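You operate a simulated robot arm through the tools that you are given. There is no shell and no other tool.

Carry out the task below with a simulated two-armed robot. There is one attempt and no reset: what you move stays moved.

## Task
Take the jar off the plate, give bottle 59 a half turn on it and count it.
Fine: jar on the bench top; one press of the tally key; plate back to its start, the bottle left on it. Set down upright: what you pick out.

Only the result counts: the job must be done as asked and must still hold three seconds after the hand-in. Knocking over, shifting, dropping, spilling or breaking anything else fails it.

## Robot
Two 7-joint arms with fingered hands on one trunk that stands fixed in place. Base frame: the origin is at the foot of the trunk, x ahead of it, y to its left, z up. Lengths are in mm, angles in degrees, forces in N, time in s.
The left shoulder is at [70, 154, 1172], the right one opposite. With the tool pointing down near the work surface each hand reaches from about 160 to 320 mm from the base axis, measured 20 degrees to its own side. Payload 3.9 kg a hand.
The tool frame of a hand sits at the grasp point between the pads (the TCP): z along the fingers, y along the line on which they close. The tips reach 30 mm beyond it. Largest opening 104 mm; the body of the gripper starts 35 mm behind the TCP. The gripper is a hand of 4 fingers: y runs from the thumb to the fingers, the wrist lies at [-17, -104, -178] in the tool frame.
Orientation is that of the tool frame in the base frame, as a unit quaternion [x, y, z, w]. With the fingers straight down and the wrist toward the robot, the tool's x, y and z point along [0, 1, 0], [1, 0, 0] and [0, 0, -1] of the base frame.

## Interface
- The arms move only by the tool drive_tool. It takes "left_steps", "right_steps" or both (then of equal length, played together; a hand with none holds still); each is a list of rows, each a list of 6 numbers: the shift along the tool's x, y, z in mm, then the turn, a rotation vector about the tool's x, y, z in degrees. In form: [[x, y, z, rx, ry, rz], ...]. A call has 1 to 20 rows; each row shifts and turns the commanded pose from where the row before left it, along the tool's axes as they then stand. A row lasts 0.2 s, in which the tool goes at most 50 mm and 8.6 degrees; a call with a longer step from one row to the next is refused whole. A pose out of reach is approached as far as the arm can. The call stops where the force on the tool passes 60 N (or 10 N more than at its start, if that is more) or the arm is blocked; 0.2 s more then pass. In this call time passes only in rows, and 0.2 s behind the last. It gives the time, the measured TCP pose, the force on the tool (base axes), the opening and the grip force at its end, in the units of the frame above (readings bear some noise), with the torque about the TCP (base axes, N m) and any sound that the robot's microphone picked up.
- Cameras (640 x 400 px; columns grow to the right, rows downward): "scene" is now at [121.7, 39.5, 1388.3]; the picture's right is [0.50, -0.87, 0.00], its down [-0.60, -0.35, -0.72] and it looks along [0.62, 0.36, -0.69] (base axes); focal length 279 px, centre (320, 200). "left" rides on the left gripper at [-66, -90, -126] in its tool frame; the picture's right is [-0.78, -0.30, 0.56], its down [0.57, -0.70, 0.42] and it looks along [0.27, 0.65, 0.71] (tool axes); focal length 275 px, centre (320, 200). "right" rides on the right gripper at [66, -90, -126] in its tool frame; the picture's right is [-0.78, 0.30, -0.56], its down [-0.57, -0.70, 0.42] and it looks along [-0.27, 0.65, 0.71] (tool axes); focal length 275 px, centre (320, 200).
- get_image(camera): a new picture of that camera. It takes no simulated time.
- move_column(by): slides the trunk up (or, below 0, down) by that many mm; the arms and the scene camera ride with it, the base frame stays. It gives what a move gives, with no picture.
- finger_targets(index, middle, ring, thumb_bend, thumb_turn, hand): sets how far each is bent, from 0 (flat) to 1 (curled in); at 0.3 the hand is open as for a grip, at 0.7 the pads meet at the TCP. One left out holds its place. A second passes; each finger stops where it meets its share of the squeeze, and holds until it gets a number again. It is the only way to open and close the hand. It gives what a move gives, with no picture; readings hold the bend of each and the force on the fingers (four entries, about 0 where the hand has none), thumb and palm. thumb_turn goes from beside the hand (0) to across from the fingers (1), as for a grip.
- pan_tilt(pan, tilt): turns the head with the scene camera to pan (to the left, within 86 degrees either way) and tilt (down, from -29 to 69), counted from straight ahead of the robot. It gives what a move gives.
- locate(camera, pixels): for up to 12 pixels [column, row] of the newest picture of that camera ("zoom" is the newest enlarged one), the place [x, y, z] in the base frame of the surface seen there, good to about 3 mm. It takes no simulated time.
- close_up(camera, box): a new picture of the part [left, top, right, bottom] of that camera's present view, enlarged. It takes no simulated time.
- sign_off(): hands the job in; it is judged then, once.

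Open the grippers and draw the arms clear of the work before you hand the job in, unless the task says otherwise.

The tools are called after "Request:" by a JSON object that holds its "fn" and its "kwargs". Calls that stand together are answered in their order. drive_tool: Moves the arms, as the interface text tells. Its arguments: {"type":"object","properties":{"left_steps":{"type":"array","items":{"type":"array","items":{"type":"number"}}},"right_steps":{"type":"array","items":{"type":"array","items":{"type":"number"}}}},"required":[]} The other tools are called the same way: move_column (by) slides the trunk up or down; finger_targets (index, middle, ring, thumb_bend, thumb_turn, hand) moves the fingers one by one; pan_tilt (pan, tilt) turns the head that bears the scene camera; get_image (camera) takes a picture; locate (camera, pixels) gives the place of the surface under pixels of a picture; close_up (camera, box) takes an enlarged picture of a part of a camera's view; sign_off () hands the job in.

At the start:

```text
time_s: 0.0
left_eef_pos: [405.0, 451.0, 1151.0]
left_ee_rot: [0.707, 0.707, 0.0, 0.0]
left_contact_force: [0.3, 0.2, 0.1]
left_wrist_torque: [0.0, -0.02, 0.02]
left_finger_gap: 103.6
left_finger_force: 0.1
left_shape: jaw
left_bend: [0.3, 0.3, 0.3, 0.3, 0.97]
left_finger forces: [0.0, 0.0, 0.1, 0.0, 0.0, 0.0]
right_eef_pos: [469.8, 13.4, 1181.7]
right_ee_rot: [0.706, 0.708, -0.001, 0.0]
right_contact_force: [-0.2, -0.4, 0.9]
right_wrist_torque: [0.0, 0.0, -0.02]
right_finger_gap: 103.8
right_finger_force: 0.0
right_shape: jaw
right_bend: [0.3, 0.3, 0.3, 0.3, 0.97]
right_finger forces: [0.0, 0.0, 0.0, 0.1, 0.0, 0.0]
trunk travel left (down, up): [-625.0, 315.0]
head pan, tilt: [29.8, 44.0]
```

scene: 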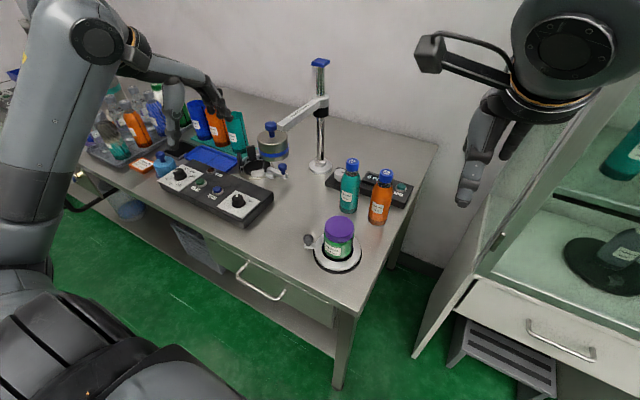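
right: 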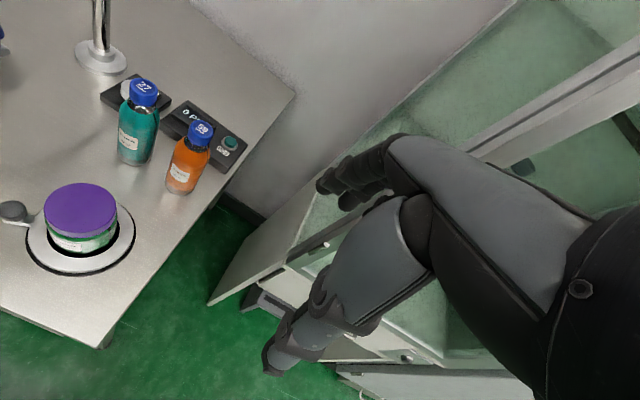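
left: 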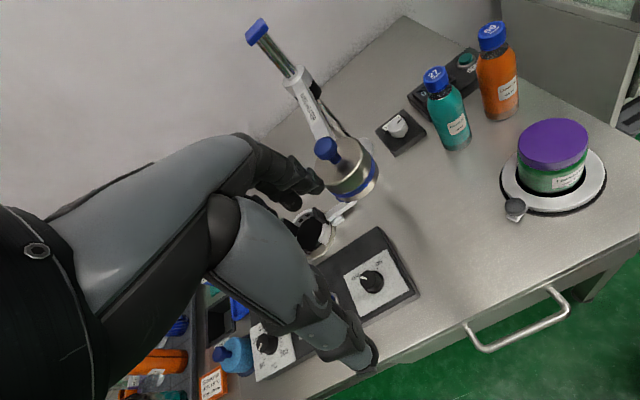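

The scene shows a jar with a purple lid on a round plate (scene ~340,240), bottles near (348,185) and (381,197), and a device behind them with a key. I take close-ups to read labels and understand the plate.

Request:
{"fn": "close_up", "kwargs": {"camera": "scene", "box": [280, 140, 440, 280]}}

Request:
{"fn": "close_up", "kwargs": {"camera": "right", "box": [0, 60, 260, 290]}}

Request:
{"fn": "close_up", "kwargs": {"camera": "left", "box": [370, 10, 630, 230]}}

```text
2.86 times, centred on (360, 210) of scene
```

zoom: 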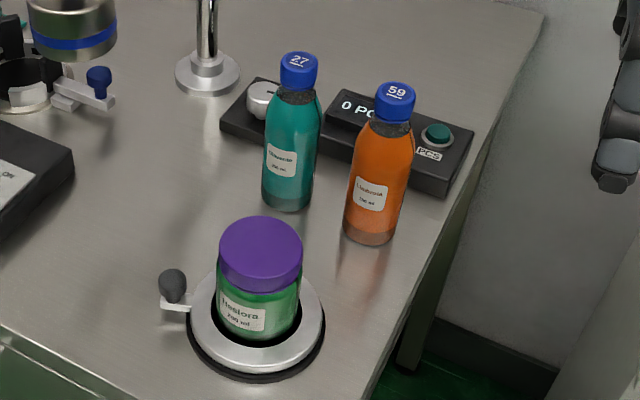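

```text
1.74 times, centred on (130, 175) of right
```

zoom: 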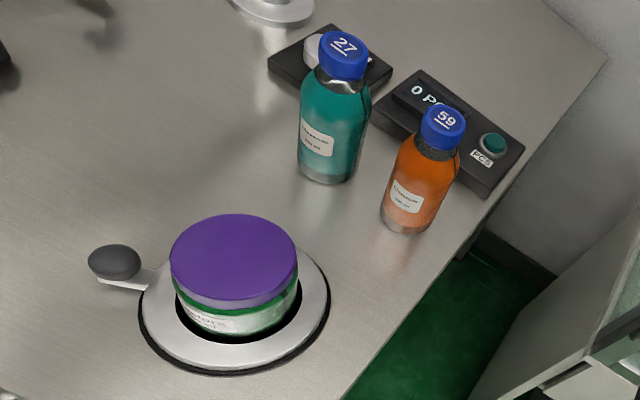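

```text
1.82 times, centred on (500, 120) of left
```

zoom: 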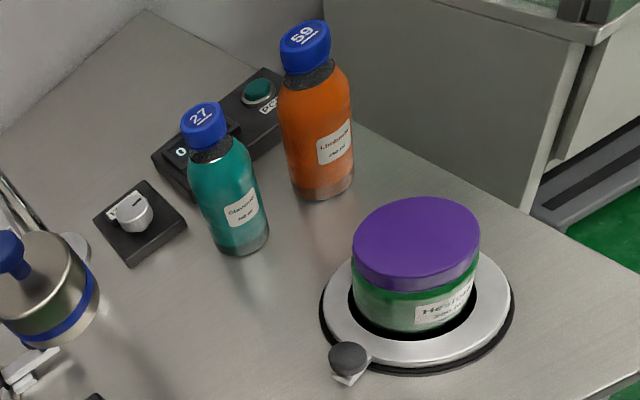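

I locate the key items: plate, knob, jar, bottles, key box and bench in the scene picture.

Request:
{"fn": "get_image", "kwargs": {"camera": "scene"}}

Request:
{"fn": "locate", "kwargs": {"camera": "scene", "pixels": [[338, 226], [339, 250], [308, 240], [318, 253], [338, 269], [360, 250], [353, 163], [349, 208], [386, 175], [378, 222], [402, 187], [300, 240]]}}

Request:
{"fn": "locate", "kwargs": {"camera": "zoom", "pixels": [[304, 40], [202, 118], [348, 355], [415, 235], [258, 90], [135, 210], [345, 380], [500, 300], [235, 250], [325, 195], [600, 380], [425, 352]]}}

```text
taken
```

scene: 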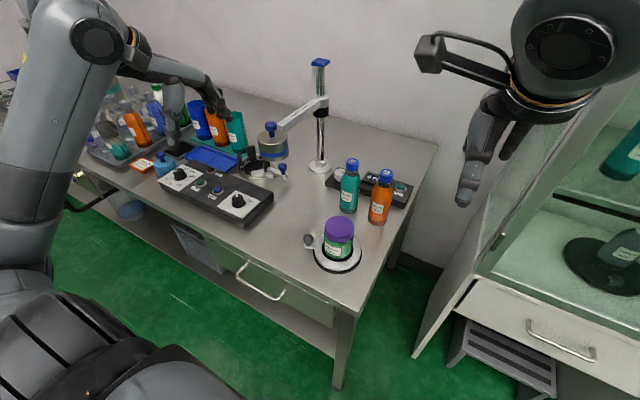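

```text
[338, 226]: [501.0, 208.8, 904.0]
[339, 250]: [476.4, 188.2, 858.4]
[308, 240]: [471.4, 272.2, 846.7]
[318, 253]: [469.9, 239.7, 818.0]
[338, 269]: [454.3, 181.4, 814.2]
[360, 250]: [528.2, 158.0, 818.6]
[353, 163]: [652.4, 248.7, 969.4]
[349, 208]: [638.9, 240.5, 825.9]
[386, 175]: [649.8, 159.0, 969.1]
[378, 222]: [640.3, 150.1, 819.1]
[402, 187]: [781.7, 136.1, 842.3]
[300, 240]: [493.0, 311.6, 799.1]
```

```text
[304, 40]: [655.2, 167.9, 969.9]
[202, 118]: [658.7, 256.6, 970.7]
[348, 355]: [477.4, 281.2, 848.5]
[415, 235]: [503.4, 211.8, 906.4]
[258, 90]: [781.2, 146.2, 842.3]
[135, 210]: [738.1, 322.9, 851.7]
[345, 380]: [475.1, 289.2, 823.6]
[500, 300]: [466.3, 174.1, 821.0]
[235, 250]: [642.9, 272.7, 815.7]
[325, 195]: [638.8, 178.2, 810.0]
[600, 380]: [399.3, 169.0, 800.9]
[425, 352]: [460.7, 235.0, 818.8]
```

Bench top is z≈800, plate top ≈818, jar lid top ≈905 at (502,210), bottle 59 cap at (652,163,970). I zoom closer on plate, the knob and the boxes.

Request:
{"fn": "close_up", "kwargs": {"camera": "scene", "box": [295, 205, 375, 275]}}

Request:
{"fn": "close_up", "kwargs": {"camera": "left", "box": [490, 100, 620, 230]}}

Request:
{"fn": "close_up", "kwargs": {"camera": "left", "box": [370, 20, 530, 160]}}

Request:
{"fn": "close_up", "kwargs": {"camera": "scene", "box": [325, 150, 415, 230]}}

Request:
{"fn": "close_up", "kwargs": {"camera": "right", "box": [0, 170, 150, 290]}}

Request:
{"fn": "close_up", "kwargs": {"camera": "right", "box": [90, 60, 250, 200]}}

```text
5.71 times, centred on (335, 240) of scene
```

zoom: 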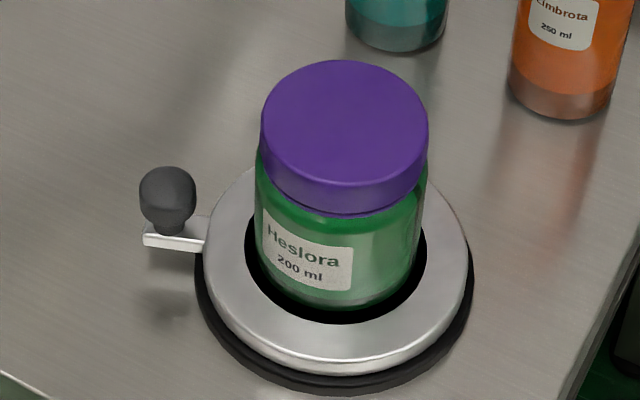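

```text
3.08 times, centred on (555, 165) of left
```

zoom: 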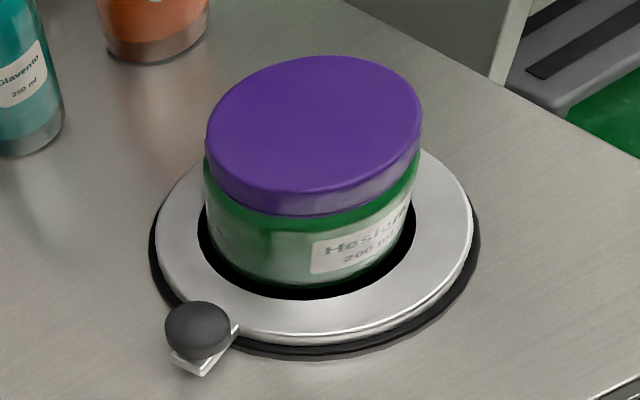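

```text
2.86 times, centred on (450, 90) of left
```

zoom: 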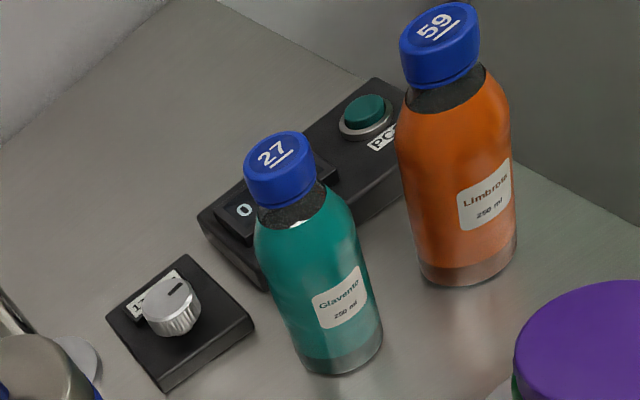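

```text
5.00 times, centred on (370, 190) of scene
```

zoom: 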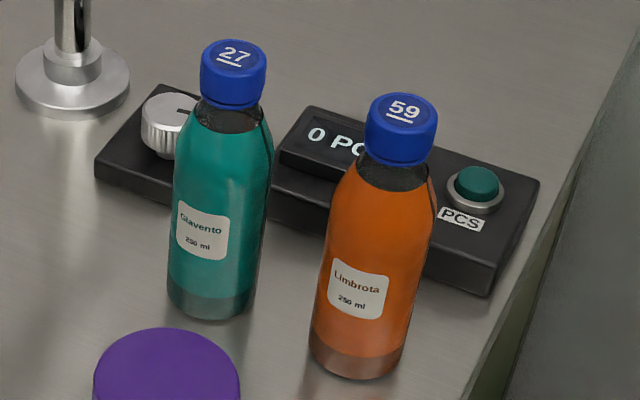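

```text
3.33 times, centred on (75, 230) of right
```

zoom: 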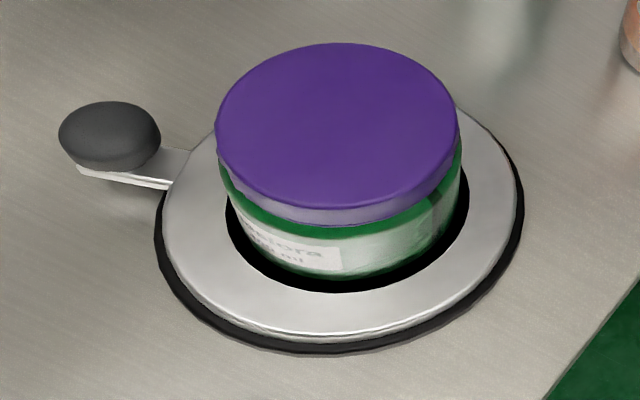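

```text
2.86 times, centred on (170, 130) of right
```

zoom: 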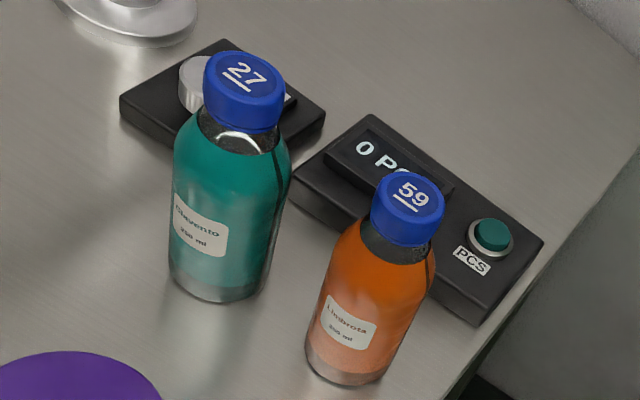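

The counter shows "0 PCS" with a green key; the dial box sits behind bottle 27, and the plate has a crank with a dark knob. I look at the rest of the surroundings and find bench edges and the cabinet.

Request:
{"fn": "close_up", "kwargs": {"camera": "scene", "box": [60, 70, 340, 240]}}

Request:
{"fn": "locate", "kwargs": {"camera": "scene", "pixels": [[352, 316], [436, 145], [140, 190], [250, 250], [415, 357], [465, 280], [480, 240], [560, 210], [500, 180], [636, 80], [319, 62], [323, 170]]}}

```text
2.29 times, centred on (200, 155) of scene
```

zoom: 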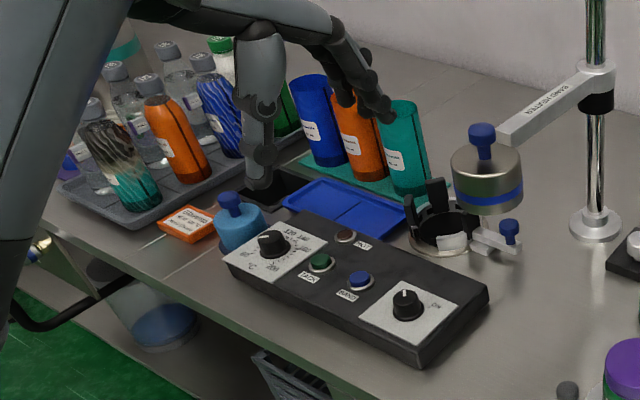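

```text
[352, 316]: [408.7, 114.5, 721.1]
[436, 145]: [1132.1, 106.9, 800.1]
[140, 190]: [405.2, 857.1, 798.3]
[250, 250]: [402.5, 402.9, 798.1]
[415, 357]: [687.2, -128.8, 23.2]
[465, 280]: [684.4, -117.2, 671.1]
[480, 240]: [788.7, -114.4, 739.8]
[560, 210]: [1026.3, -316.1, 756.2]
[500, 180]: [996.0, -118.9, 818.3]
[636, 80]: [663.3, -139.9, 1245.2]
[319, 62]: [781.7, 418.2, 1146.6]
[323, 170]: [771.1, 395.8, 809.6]
```

Bench spans x≈400–1130 with right edge y≈105, cabinet at y<-115. I measure the jar lid, bottle cap edges and free bench areas more precisely.

Request:
{"fn": "close_up", "kwargs": {"camera": "left", "box": [490, 100, 620, 230]}}

Request:
{"fn": "locate", "kwargs": {"camera": "zoom", "pixels": [[212, 140], [415, 115], [310, 62], [300, 183], [180, 240], [460, 190], [320, 318], [200, 325], [200, 352], [165, 215], [440, 160], [240, 340]]}}

Request:
{"fn": "locate", "kwargs": {"camera": "scene", "pixels": [[270, 200], [245, 225], [290, 200], [270, 230], [285, 172], [300, 190], [330, 200], [260, 165], [400, 150], [365, 140]]}}

```text
3.08 times, centred on (555, 165) of left
```

zoom: 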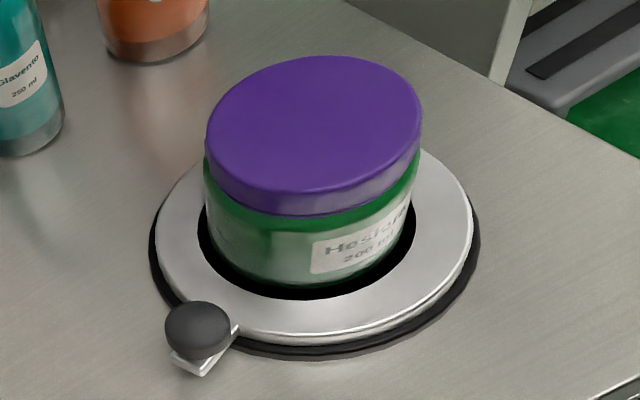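

```text
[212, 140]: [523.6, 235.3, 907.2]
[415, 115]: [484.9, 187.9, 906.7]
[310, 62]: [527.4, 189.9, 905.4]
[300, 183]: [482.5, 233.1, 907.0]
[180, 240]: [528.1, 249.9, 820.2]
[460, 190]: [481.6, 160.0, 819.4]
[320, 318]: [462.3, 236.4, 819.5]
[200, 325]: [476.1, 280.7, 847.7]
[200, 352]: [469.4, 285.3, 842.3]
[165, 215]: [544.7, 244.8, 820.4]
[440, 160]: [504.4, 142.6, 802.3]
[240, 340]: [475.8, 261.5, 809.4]
```

```text
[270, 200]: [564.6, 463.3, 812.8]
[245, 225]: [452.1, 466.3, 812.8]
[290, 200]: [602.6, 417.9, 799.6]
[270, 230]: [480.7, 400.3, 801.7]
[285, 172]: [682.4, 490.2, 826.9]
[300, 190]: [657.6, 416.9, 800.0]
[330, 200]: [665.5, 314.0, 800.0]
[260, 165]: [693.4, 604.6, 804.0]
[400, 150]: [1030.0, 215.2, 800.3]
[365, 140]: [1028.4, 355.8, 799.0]
```

Jar lid centre is about (504,212), lid Ø≈66, top 906; free bench spot for it at about (580,385). I move the left hand over the jar at present height first.

Request:
{"fn": "drive_tool", "kwargs": {"left_steps": [[-40, 16.5, 0, 0, 0, 0], [-40, 16.5, 0, 0, 0, 0], [-40, 16.5, 0, 0, 0, 0], [-40, 16.5, 0, 0, 0, 0], [-40, 16.5, 0, 0, 0, 0], [-39, 16.5, 0, 0, 0, 0], [0, 0, 0, 0, 0, 0]]}}

```text
time_s: 1.6
left_eef_pos: [504.0, 212.0, 1150.2]
left_ee_rot: [0.707, 0.708, 0.0, 0.0]
left_contact_force: [-0.6, 0.0, -0.5]
left_wrist_torque: [-0.01, -0.04, 0.03]
left_finger_gap: 103.6
left_finger_force: 0.0
left_shape: jaw
left_bend: [0.3, 0.3, 0.3, 0.3, 0.97]
left_finger forces: [0.0, 0.0, 0.0, 0.0, 0.0, 0.0]
right_eef_pos: [468.5, 12.8, 1182.8]
right_ee_rot: [0.706, 0.708, 0.0, 0.0]
right_contact_force: [-0.3, -0.2, -0.7]
right_wrist_torque: [-0.05, 0.0, 0.0]
right_finger_gap: 103.8
right_finger_force: 0.1
right_shape: jaw
right_bend: [0.3, 0.3, 0.3, 0.3, 0.97]
right_finger forces: [0.2, 0.0, 0.0, 0.0, 0.1, 0.0]
trunk travel left (down, up): [-625.0, 315.0]
head pan, tilt: [29.8, 44.0]
```

Left hand is above the jar. I lower the trunk by 190 mm so the fingertips stay just above the lid (tips ≈930).

Request:
{"fn": "move_column", "kwargs": {"by": -190}}

Request:
{"fn": "get_image", "kwargs": {"camera": "scene"}}

Request:
{"fn": "get_image", "kwargs": {"camera": "left"}}

Request:
{"fn": "get_image", "kwargs": {"camera": "right"}}

```text
time_s: 3.7
left_eef_pos: [505.4, 212.7, 961.5]
left_ee_rot: [0.707, 0.707, 0.0, 0.001]
left_contact_force: [-0.2, 0.5, -0.8]
left_wrist_torque: [0.04, -0.01, -0.02]
left_finger_gap: 103.4
left_finger_force: 0.0
left_shape: jaw
left_bend: [0.3, 0.3, 0.3, 0.3, 0.97]
left_finger forces: [0.1, 0.0, 0.0, 0.0, 0.0, 0.0]
right_eef_pos: [468.7, 12.8, 992.6]
right_ee_rot: [0.707, 0.708, 0.0, 0.0]
right_contact_force: [0.3, -0.1, -0.4]
right_wrist_torque: [-0.03, 0.0, -0.01]
right_finger_gap: 103.6
right_finger_force: 0.1
right_shape: jaw
right_bend: [0.3, 0.3, 0.3, 0.3, 0.97]
right_finger forces: [0.1, 0.0, 0.0, 0.0, 0.0, 0.0]
trunk travel left (down, up): [-435.0, 505.0]
head pan, tilt: [29.8, 44.0]
```

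```text
taken
```

scene: 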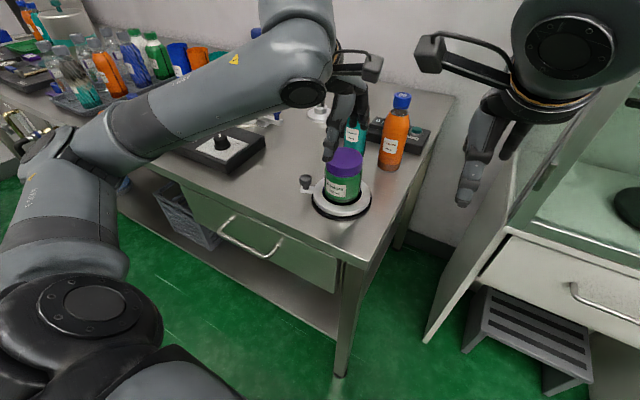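

```text
taken
```

left: 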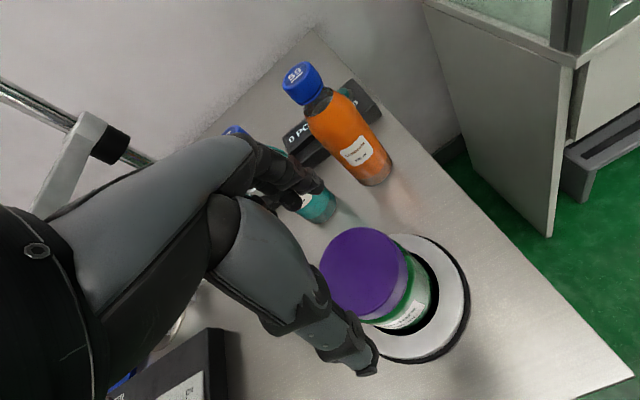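

```text
taken
```

right: 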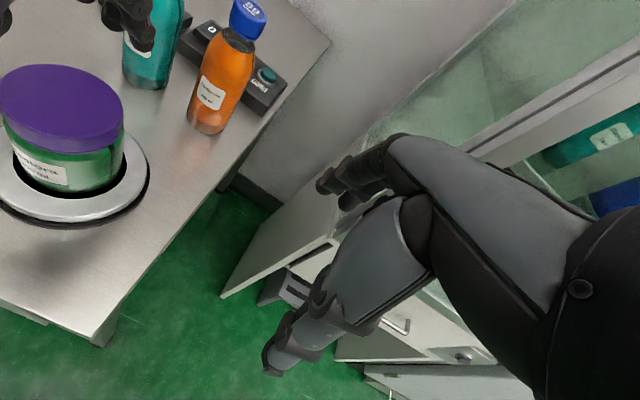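

The hand is over the jar with fingers visually near bottle 27. I check where the finger parts actually are before descending.

Request:
{"fn": "locate", "kwargs": {"camera": "left", "pixels": [[318, 186], [295, 200], [275, 160], [368, 368], [340, 335], [245, 150], [260, 190], [230, 225], [180, 150], [120, 200]]}}

Request:
{"fn": "locate", "kwargs": {"camera": "right", "pixels": [[325, 185], [345, 200], [275, 365], [300, 330], [330, 165], [390, 150]]}}

Request:
{"fn": "close_up", "kwargs": {"camera": "scene", "box": [290, 60, 430, 220]}}

```text
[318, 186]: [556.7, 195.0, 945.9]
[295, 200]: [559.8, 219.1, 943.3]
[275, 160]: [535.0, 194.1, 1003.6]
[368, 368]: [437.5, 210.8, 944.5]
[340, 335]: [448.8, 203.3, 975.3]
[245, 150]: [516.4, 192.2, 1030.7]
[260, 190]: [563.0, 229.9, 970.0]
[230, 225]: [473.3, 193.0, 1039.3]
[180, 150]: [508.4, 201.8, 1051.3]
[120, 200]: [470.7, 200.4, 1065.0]
```

```text
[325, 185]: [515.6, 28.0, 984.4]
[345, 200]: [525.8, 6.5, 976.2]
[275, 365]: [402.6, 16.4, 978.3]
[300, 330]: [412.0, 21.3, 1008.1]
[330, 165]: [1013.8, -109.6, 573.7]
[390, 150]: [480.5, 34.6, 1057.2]
```

```text
2.50 times, centred on (360, 140) of scene
```

zoom: 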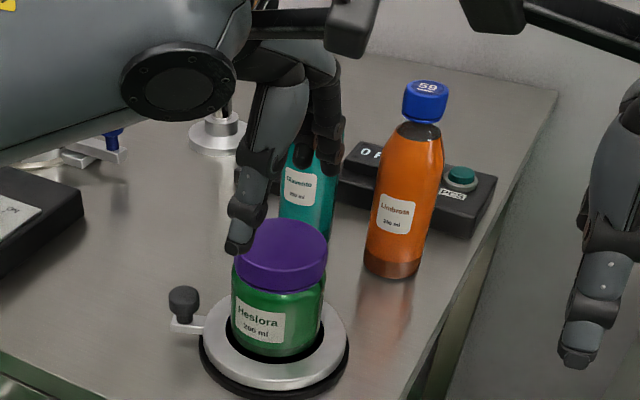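

Fingers are at x≈560 (bottle 27 starts at ≈623) and the thumb at ≈440, straddling the lid. I descend to TCP z≈878.

Request:
{"fn": "drive_tool", "kwargs": {"left_steps": [[-0.5, -0.5, 20, 0, 0, 0], [0, 0, 20, 0, 0, 0], [0, 0, 20, 0, 0, 0], [0, 0, 15, 0, 0, 0], [0, 0, 8, 0, 0, 0], [0, 0, 0, 0, 0, 0]]}}

Request:
{"fn": "get_image", "kwargs": {"camera": "left"}}

Request:
{"fn": "close_up", "kwargs": {"camera": "scene", "box": [290, 60, 430, 220]}}

```text
time_s: 5.1
left_eef_pos: [504.4, 211.3, 878.8]
left_ee_rot: [0.707, 0.707, 0.0, 0.001]
left_contact_force: [2.0, -0.5, 2.5]
left_wrist_torque: [-0.01, 0.0, 0.04]
left_finger_gap: 103.9
left_finger_force: 0.2
left_shape: jaw
left_bend: [0.3, 0.3, 0.3, 0.3, 0.97]
left_finger forces: [2.5, 0.0, 0.0, 0.0, 0.7, 0.0]
right_eef_pos: [469.3, 12.3, 992.9]
right_ee_rot: [0.706, 0.708, -0.001, 0.0]
right_contact_force: [-0.9, 0.1, -0.1]
right_wrist_torque: [-0.03, 0.01, -0.03]
right_finger_gap: 103.7
right_finger_force: 0.2
right_shape: jaw
right_bend: [0.3, 0.3, 0.3, 0.3, 0.97]
right_finger forces: [0.0, 0.0, 0.0, 0.0, 0.0, 0.0]
trunk travel left (down, up): [-435.0, 505.0]
head pan, tilt: [29.8, 44.0]
```

```text
taken
```

left: 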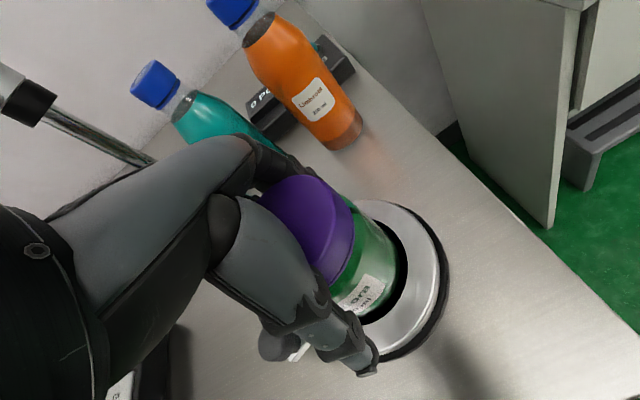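

```text
2.50 times, centred on (360, 140) of scene
```

zoom: 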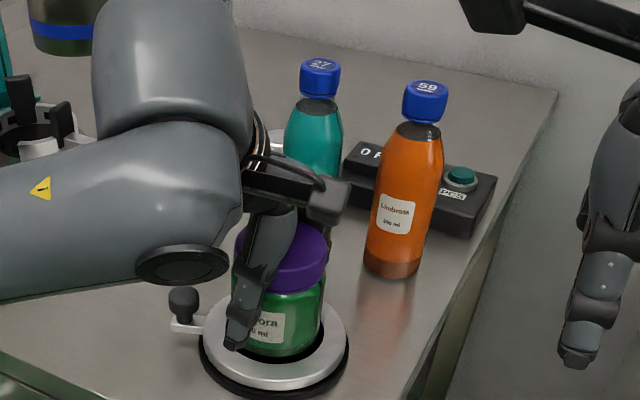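

A light 2.5 N index contact suggests the finger's inner knuckle touches the lid edge; I raise 6 mm and check before closing.

Request:
{"fn": "drive_tool", "kwargs": {"left_steps": [[0, 0, -6, 0, 0, 0], [0, 0, 0, 0, 0, 0]]}}

```text
time_s: 5.7
left_eef_pos: [503.8, 212.1, 883.1]
left_ee_rot: [0.708, 0.707, 0.0, 0.0]
left_contact_force: [-0.4, 1.1, -0.6]
left_wrist_torque: [-0.01, -0.03, 0.03]
left_finger_gap: 103.7
left_finger_force: 0.1
left_shape: jaw
left_bend: [0.3, 0.3, 0.3, 0.3, 0.97]
left_finger forces: [0.1, 0.0, 0.0, 0.1, 0.0, 0.1]
right_eef_pos: [469.7, 12.7, 992.9]
right_ee_rot: [0.706, 0.708, 0.0, 0.0]
right_contact_force: [0.2, 0.5, 0.8]
right_wrist_torque: [0.02, -0.02, 0.01]
right_finger_gap: 103.9
right_finger_force: 0.0
right_shape: jaw
right_bend: [0.3, 0.3, 0.3, 0.3, 0.97]
right_finger forces: [0.0, 0.1, 0.0, 0.0, 0.0, 0.0]
trunk travel left (down, up): [-435.0, 505.0]
head pan, tilt: [29.8, 44.0]
```

Contact is gone. I close the fingers around the lid in stages.

Request:
{"fn": "finger_targets", "kwargs": {"hand": "left", "index": 0.42, "middle": 0.42, "ring": 0.42, "thumb_bend": 0.42, "thumb_turn": 1.0}}

Request:
{"fn": "get_image", "kwargs": {"camera": "left"}}

```text
time_s: 6.7
left_eef_pos: [504.4, 212.4, 884.3]
left_ee_rot: [0.707, 0.707, 0.0, 0.0]
left_contact_force: [-0.8, -0.3, 0.3]
left_wrist_torque: [0.05, -0.02, 0.01]
left_finger_gap: 81.9
left_finger_force: 6.0
left_shape: fingers
left_bend: [0.39, 0.42, 0.42, 0.4, 0.99]
left_finger forces: [6.0, 0.0, 0.0, 0.1, 5.9, 0.0]
right_eef_pos: [469.2, 13.3, 993.2]
right_ee_rot: [0.707, 0.707, 0.0, 0.0]
right_contact_force: [0.7, 0.2, -0.2]
right_wrist_torque: [0.01, 0.0, 0.01]
right_finger_gap: 103.6
right_finger_force: 0.1
right_shape: jaw
right_bend: [0.3, 0.3, 0.3, 0.3, 0.97]
right_finger forces: [0.0, 0.1, 0.0, 0.0, 0.1, 0.0]
trunk travel left (down, up): [-435.0, 505.0]
head pan, tilt: [29.8, 44.0]
```

```text
taken
```

left: 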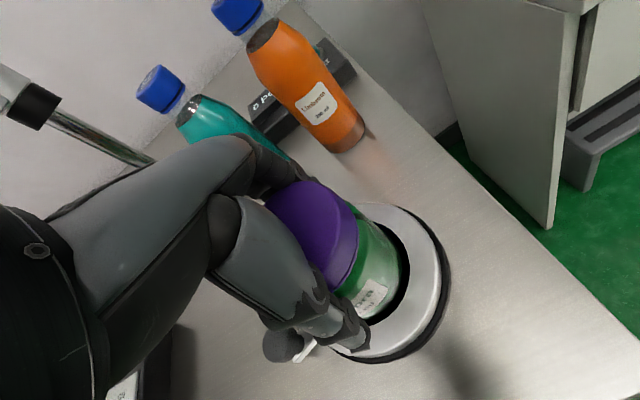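

Index and thumb already touch the jar (6 N); I close further so that the middle and ring fingers also bear.

Request:
{"fn": "finger_targets", "kwargs": {"hand": "left", "index": 0.55, "middle": 0.6, "ring": 0.6, "thumb_bend": 0.55}}

Request:
{"fn": "get_image", "kwargs": {"camera": "left"}}

Request:
{"fn": "close_up", "kwargs": {"camera": "scene", "box": [290, 60, 430, 220]}}

```text
time_s: 7.7
left_eef_pos: [505.1, 212.0, 884.4]
left_ee_rot: [0.707, 0.707, 0.0, 0.0]
left_contact_force: [2.3, 1.6, 3.9]
left_wrist_torque: [0.06, -0.3, 0.01]
left_finger_gap: 70.5
left_finger_force: 27.6
left_shape: fingers
left_bend: [0.43, 0.51, 0.59, 0.47, 0.99]
left_finger forces: [17.9, 8.9, 0.8, 0.0, 27.0, 0.0]
right_eef_pos: [468.6, 12.8, 992.0]
right_ee_rot: [0.707, 0.708, 0.0, 0.0]
right_contact_force: [-0.3, 0.0, 0.6]
right_wrist_torque: [-0.03, -0.03, -0.01]
right_finger_gap: 103.6
right_finger_force: 0.2
right_shape: jaw
right_bend: [0.3, 0.3, 0.3, 0.3, 0.97]
right_finger forces: [0.0, 0.1, 0.1, 0.1, 0.0, 0.0]
trunk travel left (down, up): [-435.0, 505.0]
head pan, tilt: [29.8, 44.0]
```

```text
taken
```

left: 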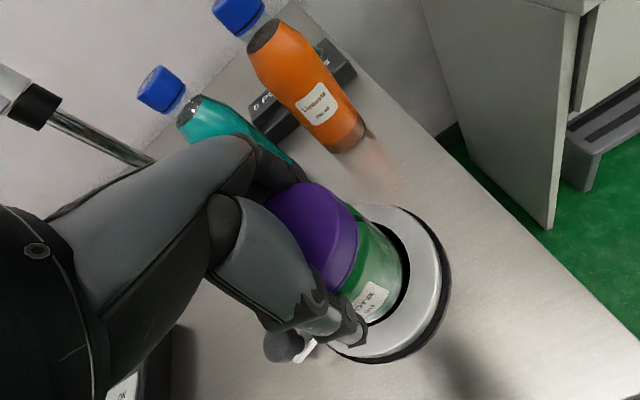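

```text
2.50 times, centred on (360, 140) of scene
```

zoom: 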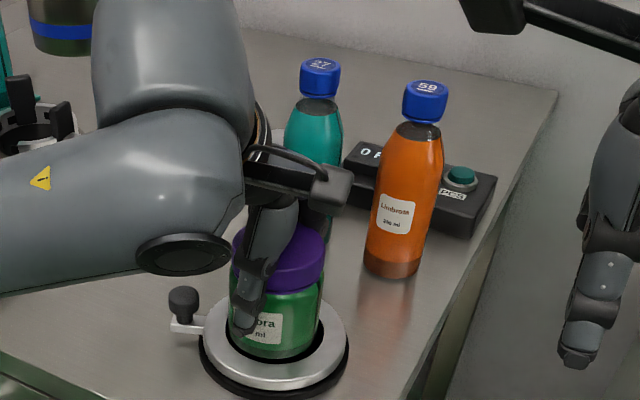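

Grip is 27 N with index, middle and thumb. I lift slowly, watching the force.

Request:
{"fn": "drive_tool", "kwargs": {"left_steps": [[0, 0, -5, 0, 0, 0], [0, 0, -10, 0, 0, 0], [0, 0, -15, 0, 0, 0], [0, 0, -20, 0, 0, 0], [0, 0, 0, 0, 0, 0]]}}

Request:
{"fn": "get_image", "kwargs": {"camera": "left"}}

Request:
{"fn": "get_image", "kwargs": {"camera": "scene"}}

Request:
{"fn": "get_image", "kwargs": {"camera": "right"}}

```text
time_s: 8.9
left_eef_pos: [503.6, 212.5, 933.6]
left_ee_rot: [0.707, 0.707, -0.001, 0.0]
left_contact_force: [0.0, 0.1, -2.5]
left_wrist_torque: [0.03, 0.0, 0.03]
left_finger_gap: 70.1
left_finger_force: 25.5
left_shape: fingers
left_bend: [0.44, 0.51, 0.59, 0.47, 0.99]
left_finger forces: [16.1, 8.1, 0.7, 0.0, 26.8, 0.0]
right_eef_pos: [469.8, 12.4, 991.1]
right_ee_rot: [0.707, 0.708, 0.0, 0.0]
right_contact_force: [-0.3, 0.2, 0.6]
right_wrist_torque: [-0.01, -0.02, 0.0]
right_finger_gap: 103.8
right_finger_force: 0.0
right_shape: jaw
right_bend: [0.3, 0.3, 0.3, 0.3, 0.97]
right_finger forces: [0.0, 0.0, 0.1, 0.1, 0.0, 0.0]
trunk travel left (down, up): [-435.0, 505.0]
head pan, tilt: [29.8, 44.0]
```

```text
taken
```

left: 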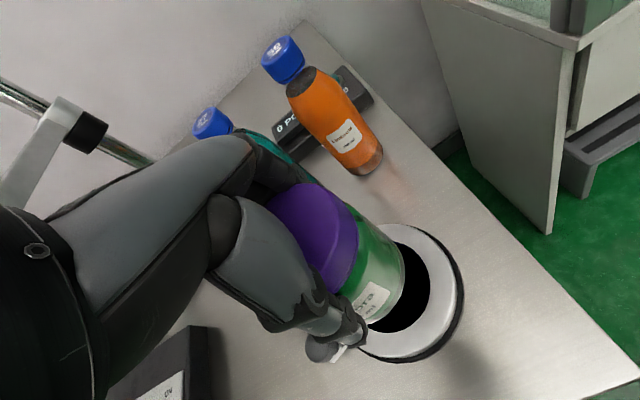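

```text
taken
```

scene: 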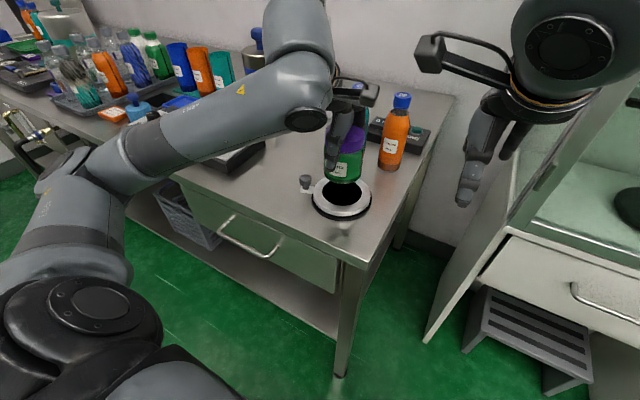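

```text
taken
```

right: 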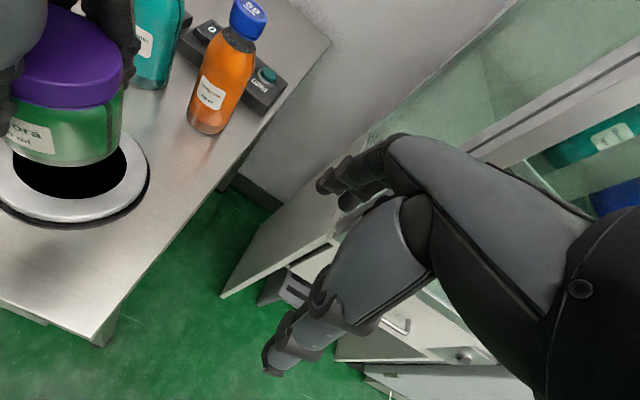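

The jar is lifted cleanly. I measure the jar bottom and the plate's black centre, plus the free bench area.

Request:
{"fn": "locate", "kwargs": {"camera": "right", "pixels": [[60, 163], [120, 150], [80, 190], [120, 130], [30, 190], [100, 215], [140, 180]]}}

Request:
{"fn": "locate", "kwargs": {"camera": "scene", "pixels": [[343, 197], [340, 182], [352, 198], [345, 188], [300, 150], [290, 140], [263, 150], [253, 47], [262, 160]]}}

Request:
{"fn": "close_up", "kwargs": {"camera": "scene", "box": [290, 60, 430, 220]}}

```text
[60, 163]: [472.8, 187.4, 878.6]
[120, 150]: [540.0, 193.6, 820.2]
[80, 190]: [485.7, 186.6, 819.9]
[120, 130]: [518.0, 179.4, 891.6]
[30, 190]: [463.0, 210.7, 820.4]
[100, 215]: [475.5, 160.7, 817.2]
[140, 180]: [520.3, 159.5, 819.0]
```

```text
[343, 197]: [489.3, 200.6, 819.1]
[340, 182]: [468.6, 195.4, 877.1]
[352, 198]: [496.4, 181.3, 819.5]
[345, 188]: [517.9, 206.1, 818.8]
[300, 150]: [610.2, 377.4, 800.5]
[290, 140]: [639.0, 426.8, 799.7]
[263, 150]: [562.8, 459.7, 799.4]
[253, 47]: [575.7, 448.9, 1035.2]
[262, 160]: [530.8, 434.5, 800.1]
```

```text
2.50 times, centred on (360, 140) of scene
```

zoom: 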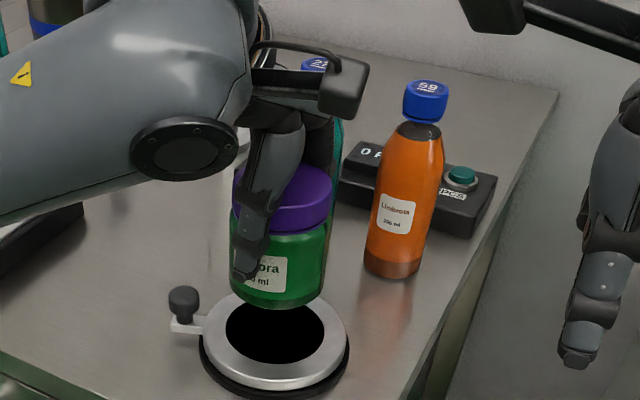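

The plate top is flat at z=820, so the jar bottom is ≈64 below the TCP. I need the position of the boom with the weight before moving the hand left.

Request:
{"fn": "pan_tilt", "kwargs": {"pan": 50, "tilt": 25}}

Request:
{"fn": "get_image", "kwargs": {"camera": "scene"}}

```text
time_s: 9.7
left_eef_pos: [504.7, 211.3, 934.3]
left_ee_rot: [0.707, 0.707, 0.0, 0.0]
left_contact_force: [-0.1, 0.3, -2.2]
left_wrist_torque: [0.0, 0.0, 0.01]
left_finger_gap: 70.1
left_finger_force: 25.8
left_shape: fingers
left_bend: [0.44, 0.51, 0.59, 0.47, 0.99]
left_finger forces: [16.1, 8.0, 0.5, 0.0, 26.8, 0.0]
right_eef_pos: [469.2, 12.3, 992.2]
right_ee_rot: [0.707, 0.708, 0.0, 0.001]
right_contact_force: [0.2, 0.1, -0.3]
right_wrist_torque: [0.01, 0.0, -0.01]
right_finger_gap: 103.7
right_finger_force: 0.0
right_shape: jaw
right_bend: [0.3, 0.3, 0.3, 0.3, 0.97]
right_finger forces: [0.1, 0.0, 0.1, 0.0, 0.0, 0.0]
trunk travel left (down, up): [-435.0, 505.0]
head pan, tilt: [50.0, 25.0]
```

```text
taken
```

scene: 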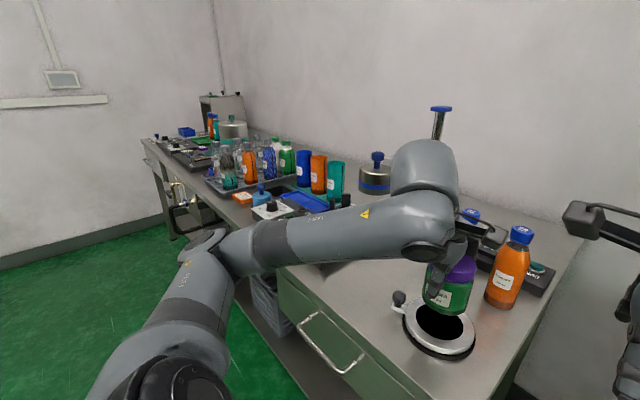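

Request:
{"fn": "locate", "kwargs": {"camera": "scene", "pixels": [[375, 185], [362, 183], [377, 157], [388, 175], [440, 110], [437, 130], [375, 173], [346, 200], [296, 215], [320, 264], [215, 245], [420, 170]]}}

Request:
{"fn": "close_up", "kwargs": {"camera": "scene", "box": [230, 100, 470, 250]}}

```text
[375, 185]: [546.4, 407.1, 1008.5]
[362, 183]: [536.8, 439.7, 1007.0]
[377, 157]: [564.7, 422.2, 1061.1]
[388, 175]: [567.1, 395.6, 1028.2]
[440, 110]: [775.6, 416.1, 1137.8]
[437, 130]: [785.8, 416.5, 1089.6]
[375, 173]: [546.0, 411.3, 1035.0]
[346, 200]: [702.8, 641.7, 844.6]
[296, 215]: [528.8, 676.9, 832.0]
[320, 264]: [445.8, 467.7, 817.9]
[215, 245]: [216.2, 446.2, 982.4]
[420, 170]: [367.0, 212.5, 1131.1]
```

```text
2.67 times, centred on (350, 175) of scene
```

zoom: 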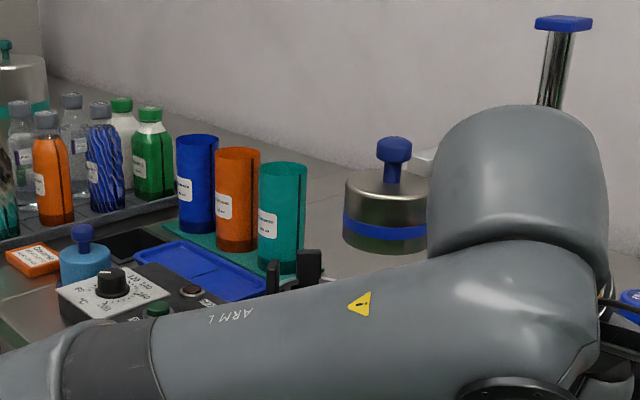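

The hanging weight is at about (570,420), z≥995, so I choose a spot in front of it: jar to (465,395), which clears the panel face at y≈462. I carry the jar there at height.

Request:
{"fn": "drive_tool", "kwargs": {"left_steps": [[0, 0, -10, 0, 0, 0], [20, -5, 0, 0, 0, 0], [30, -7, 0, 0, 0, 0], [35, -7, 0, 0, 0, 0], [35, -7, 0, 0, 0, 0], [35, -7, 0, 0, 0, 0], [28, -6, 0, 0, 0, 0], [0, 0, 0, 0, 0, 0]]}}

Request:
{"fn": "get_image", "kwargs": {"camera": "left"}}

Request:
{"fn": "get_image", "kwargs": {"camera": "scene"}}

```text
time_s: 11.5
left_eef_pos: [465.7, 395.6, 943.9]
left_ee_rot: [0.706, 0.708, 0.001, 0.0]
left_contact_force: [0.7, -0.3, -2.5]
left_wrist_torque: [-0.01, 0.04, 0.05]
left_finger_gap: 69.7
left_finger_force: 25.5
left_shape: fingers
left_bend: [0.44, 0.51, 0.59, 0.47, 0.99]
left_finger forces: [15.8, 7.8, 0.6, 0.0, 26.3, 0.1]
right_eef_pos: [470.2, 12.4, 992.6]
right_ee_rot: [0.706, 0.708, 0.0, 0.001]
right_contact_force: [0.3, -0.3, 0.6]
right_wrist_torque: [-0.01, 0.01, -0.02]
right_finger_gap: 103.9
right_finger_force: 0.1
right_shape: jaw
right_bend: [0.3, 0.3, 0.3, 0.3, 0.97]
right_finger forces: [0.1, 0.0, 0.0, 0.1, 0.0, 0.1]
trunk travel left (down, up): [-435.0, 505.0]
head pan, tilt: [50.0, 25.0]
```

```text
taken
```

left: 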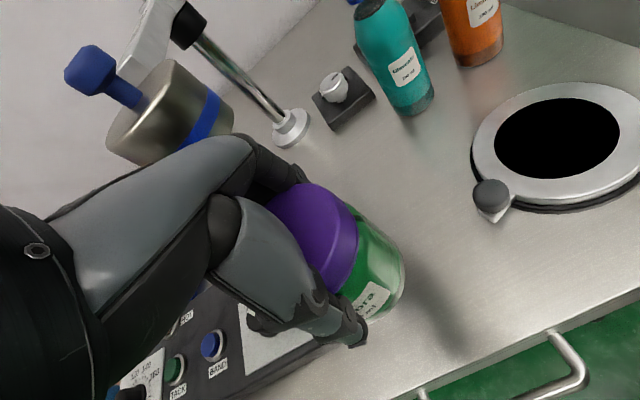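

```text
taken
```

scene: 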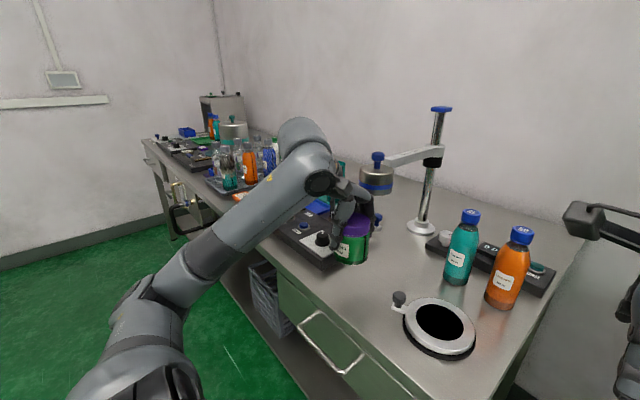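

The jar hangs near the panel; I check the panel's right edge and plate geometry now that the view is clear.

Request:
{"fn": "close_up", "kwargs": {"camera": "scene", "box": [280, 180, 500, 370]}}

Request:
{"fn": "locate", "kwargs": {"camera": "left", "pixels": [[270, 385], [240, 390], [360, 335], [340, 365], [491, 190], [500, 215], [475, 145], [636, 100], [558, 138], [560, 82], [540, 205], [620, 195]]}}

```text
2.11 times, centred on (390, 275) of scene
```

zoom: 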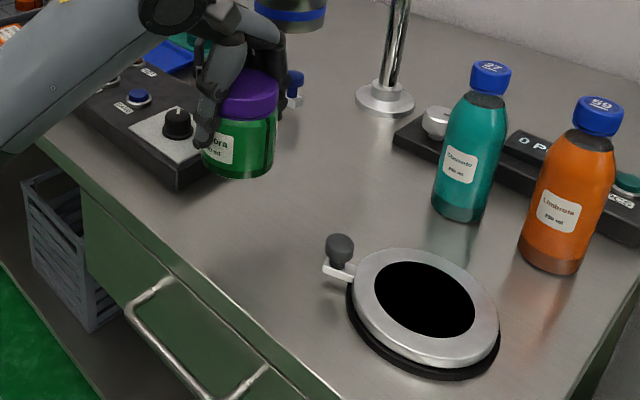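

```text
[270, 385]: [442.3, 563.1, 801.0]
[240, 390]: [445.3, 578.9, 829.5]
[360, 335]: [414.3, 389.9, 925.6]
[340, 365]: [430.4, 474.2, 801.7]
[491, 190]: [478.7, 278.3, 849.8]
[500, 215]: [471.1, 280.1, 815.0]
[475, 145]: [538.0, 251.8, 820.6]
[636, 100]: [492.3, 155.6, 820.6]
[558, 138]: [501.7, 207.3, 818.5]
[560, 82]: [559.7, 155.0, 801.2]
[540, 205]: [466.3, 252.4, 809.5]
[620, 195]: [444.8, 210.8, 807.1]
```

The panel face is ≈30 mm left of the jar. I shift 5 mm right and lower to just above contact.

Request:
{"fn": "drive_tool", "kwargs": {"left_steps": [[-5, 0, 20, 0, 0, 0], [0, 0, 20, 0, 0, 0], [0, 0, 20, 0, 0, 0], [0, 0, 12, 0, 0, 0], [0, 0, 4, 0, 0, 0], [0, 0, 0, 0, 0, 0]]}}

Request:
{"fn": "get_image", "kwargs": {"camera": "scene"}}

Request:
{"fn": "close_up", "kwargs": {"camera": "scene", "box": [280, 180, 420, 310]}}

```text
time_s: 12.9
left_eef_pos: [464.9, 389.8, 868.3]
left_ee_rot: [0.707, 0.707, 0.0, 0.0]
left_contact_force: [-0.1, -0.1, -2.4]
left_wrist_torque: [0.03, -0.05, -0.03]
left_finger_gap: 69.7
left_finger_force: 25.4
left_shape: fingers
left_bend: [0.44, 0.51, 0.59, 0.47, 0.99]
left_finger forces: [15.7, 7.9, 0.6, 0.0, 26.2, 0.0]
right_eef_pos: [469.9, 13.1, 991.7]
right_ee_rot: [0.706, 0.708, 0.001, 0.0]
right_contact_force: [0.4, 0.3, -0.7]
right_wrist_torque: [0.02, -0.02, 0.02]
right_finger_gap: 103.7
right_finger_force: 0.0
right_shape: jaw
right_bend: [0.3, 0.3, 0.3, 0.3, 0.97]
right_finger forces: [0.0, 0.1, 0.0, 0.1, 0.1, 0.1]
trunk travel left (down, up): [-435.0, 505.0]
head pan, tilt: [50.0, 25.0]
```

```text
taken
```

scene: 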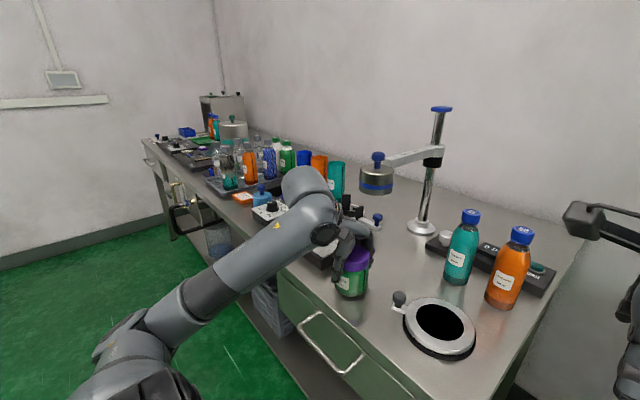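

```text
3.08 times, centred on (350, 245) of scene
```

zoom: 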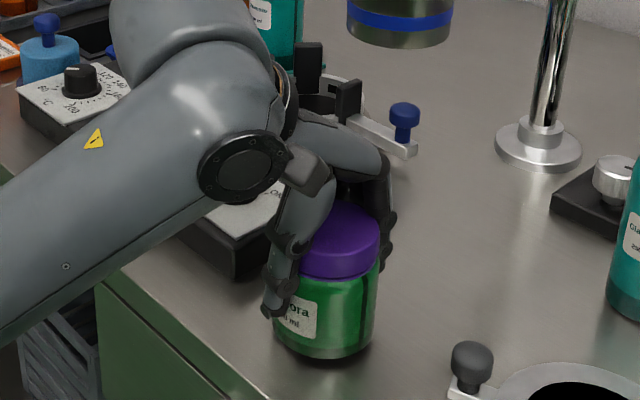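

Still hanging (−2.4 N). I lower in 1 mm steps to seek bench contact.

Request:
{"fn": "drive_tool", "kwargs": {"left_steps": [[0, 0, 1.5, 0, 0, 0], [0, 0, 1, 0, 0, 0], [0, 0, 1, 0, 0, 0], [0, 0, 0, 0, 0, 0]]}}

```text
time_s: 13.9
left_eef_pos: [464.4, 390.2, 864.0]
left_ee_rot: [0.707, 0.707, 0.0, -0.001]
left_contact_force: [-0.1, 0.5, -2.0]
left_wrist_torque: [0.02, -0.03, -0.01]
left_finger_gap: 70.1
left_finger_force: 24.9
left_shape: fingers
left_bend: [0.44, 0.51, 0.59, 0.47, 0.99]
left_finger forces: [15.7, 7.9, 0.7, 0.0, 26.3, 0.0]
right_eef_pos: [468.7, 13.5, 991.7]
right_ee_rot: [0.707, 0.707, 0.0, 0.0]
right_contact_force: [0.9, 0.0, -1.4]
right_wrist_torque: [0.01, 0.02, 0.03]
right_finger_gap: 103.7
right_finger_force: 0.1
right_shape: jaw
right_bend: [0.3, 0.3, 0.3, 0.3, 0.97]
right_finger forces: [0.0, 0.1, 0.0, 0.0, 0.1, 0.0]
trunk travel left (down, up): [-435.0, 505.0]
head pan, tilt: [50.0, 25.0]
```

No bench contact yet; continuing with 1 mm steps.

Request:
{"fn": "drive_tool", "kwargs": {"left_steps": [[0, 0, 1, 0, 0, 0], [0, 0, 1, 0, 0, 0], [0, 0, 0, 0, 0, 0]]}}

```text
time_s: 14.7
left_eef_pos: [464.8, 389.7, 862.8]
left_ee_rot: [0.707, 0.707, 0.001, 0.0]
left_contact_force: [-0.6, -0.6, 6.3]
left_wrist_torque: [0.08, -0.13, 0.03]
left_finger_gap: 69.6
left_finger_force: 27.2
left_shape: fingers
left_bend: [0.44, 0.51, 0.59, 0.47, 0.99]
left_finger forces: [16.6, 8.5, 0.8, 0.1, 27.9, 0.1]
right_eef_pos: [469.9, 13.0, 993.0]
right_ee_rot: [0.706, 0.708, 0.001, -0.001]
right_contact_force: [0.4, 0.9, 1.2]
right_wrist_torque: [0.02, -0.01, 0.01]
right_finger_gap: 104.0
right_finger_force: 0.0
right_shape: jaw
right_bend: [0.3, 0.3, 0.3, 0.3, 0.97]
right_finger forces: [0.0, 0.0, 0.0, 0.0, 0.0, 0.0]
trunk travel left (down, up): [-435.0, 505.0]
head pan, tilt: [50.0, 25.0]
```

The jar now rests on the bench (+6 N). I open the hand gently in two stages.

Request:
{"fn": "finger_targets", "kwargs": {"hand": "left", "index": 0.39, "middle": 0.4, "ring": 0.4, "thumb_bend": 0.4}}

Request:
{"fn": "finger_targets", "kwargs": {"hand": "left", "index": 0.28, "middle": 0.28, "ring": 0.28, "thumb_bend": 0.28}}

Request:
{"fn": "close_up", "kwargs": {"camera": "scene", "box": [280, 180, 420, 310]}}

```text
time_s: 15.7
left_eef_pos: [465.4, 389.8, 862.9]
left_ee_rot: [0.706, 0.708, 0.0, 0.0]
left_contact_force: [-1.5, -0.3, 2.7]
left_wrist_torque: [-0.03, -0.03, -0.01]
left_finger_gap: 84.4
left_finger_force: 4.1
left_shape: fingers
left_bend: [0.38, 0.4, 0.4, 0.39, 0.99]
left_finger forces: [3.2, 0.0, 0.0, 0.1, 4.3, 0.0]
right_eef_pos: [468.9, 12.6, 992.5]
right_ee_rot: [0.706, 0.708, 0.0, 0.0]
right_contact_force: [0.4, -0.4, 0.2]
right_wrist_torque: [0.0, 0.02, 0.01]
right_finger_gap: 103.8
right_finger_force: 0.0
right_shape: jaw
right_bend: [0.3, 0.3, 0.3, 0.3, 0.97]
right_finger forces: [0.1, 0.0, 0.0, 0.0, 0.0, 0.0]
trunk travel left (down, up): [-435.0, 505.0]
head pan, tilt: [50.0, 25.0]
```

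```text
time_s: 16.7
left_eef_pos: [465.2, 390.5, 861.9]
left_ee_rot: [0.707, 0.707, -0.001, 0.0]
left_contact_force: [-0.1, 0.1, 0.1]
left_wrist_torque: [0.0, 0.0, -0.02]
left_finger_gap: 108.5
left_finger_force: 0.0
left_shape: fingers
left_bend: [0.28, 0.28, 0.28, 0.28, 0.97]
left_finger forces: [0.0, 0.0, 0.0, 0.0, 0.1, 0.1]
right_eef_pos: [468.6, 12.7, 992.5]
right_ee_rot: [0.706, 0.708, -0.001, 0.0]
right_contact_force: [-1.1, -0.2, -0.7]
right_wrist_torque: [0.0, 0.03, 0.01]
right_finger_gap: 103.4
right_finger_force: 0.1
right_shape: jaw
right_bend: [0.3, 0.3, 0.3, 0.3, 0.97]
right_finger forces: [0.1, 0.0, 0.0, 0.0, 0.1, 0.0]
trunk travel left (down, up): [-435.0, 505.0]
head pan, tilt: [50.0, 25.0]
```

```text
3.08 times, centred on (350, 245) of scene
```

zoom: 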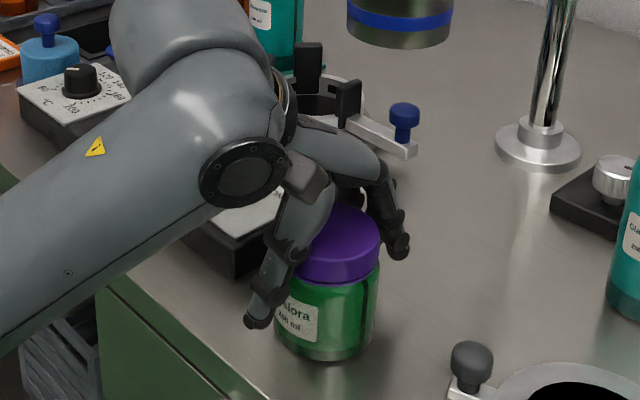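

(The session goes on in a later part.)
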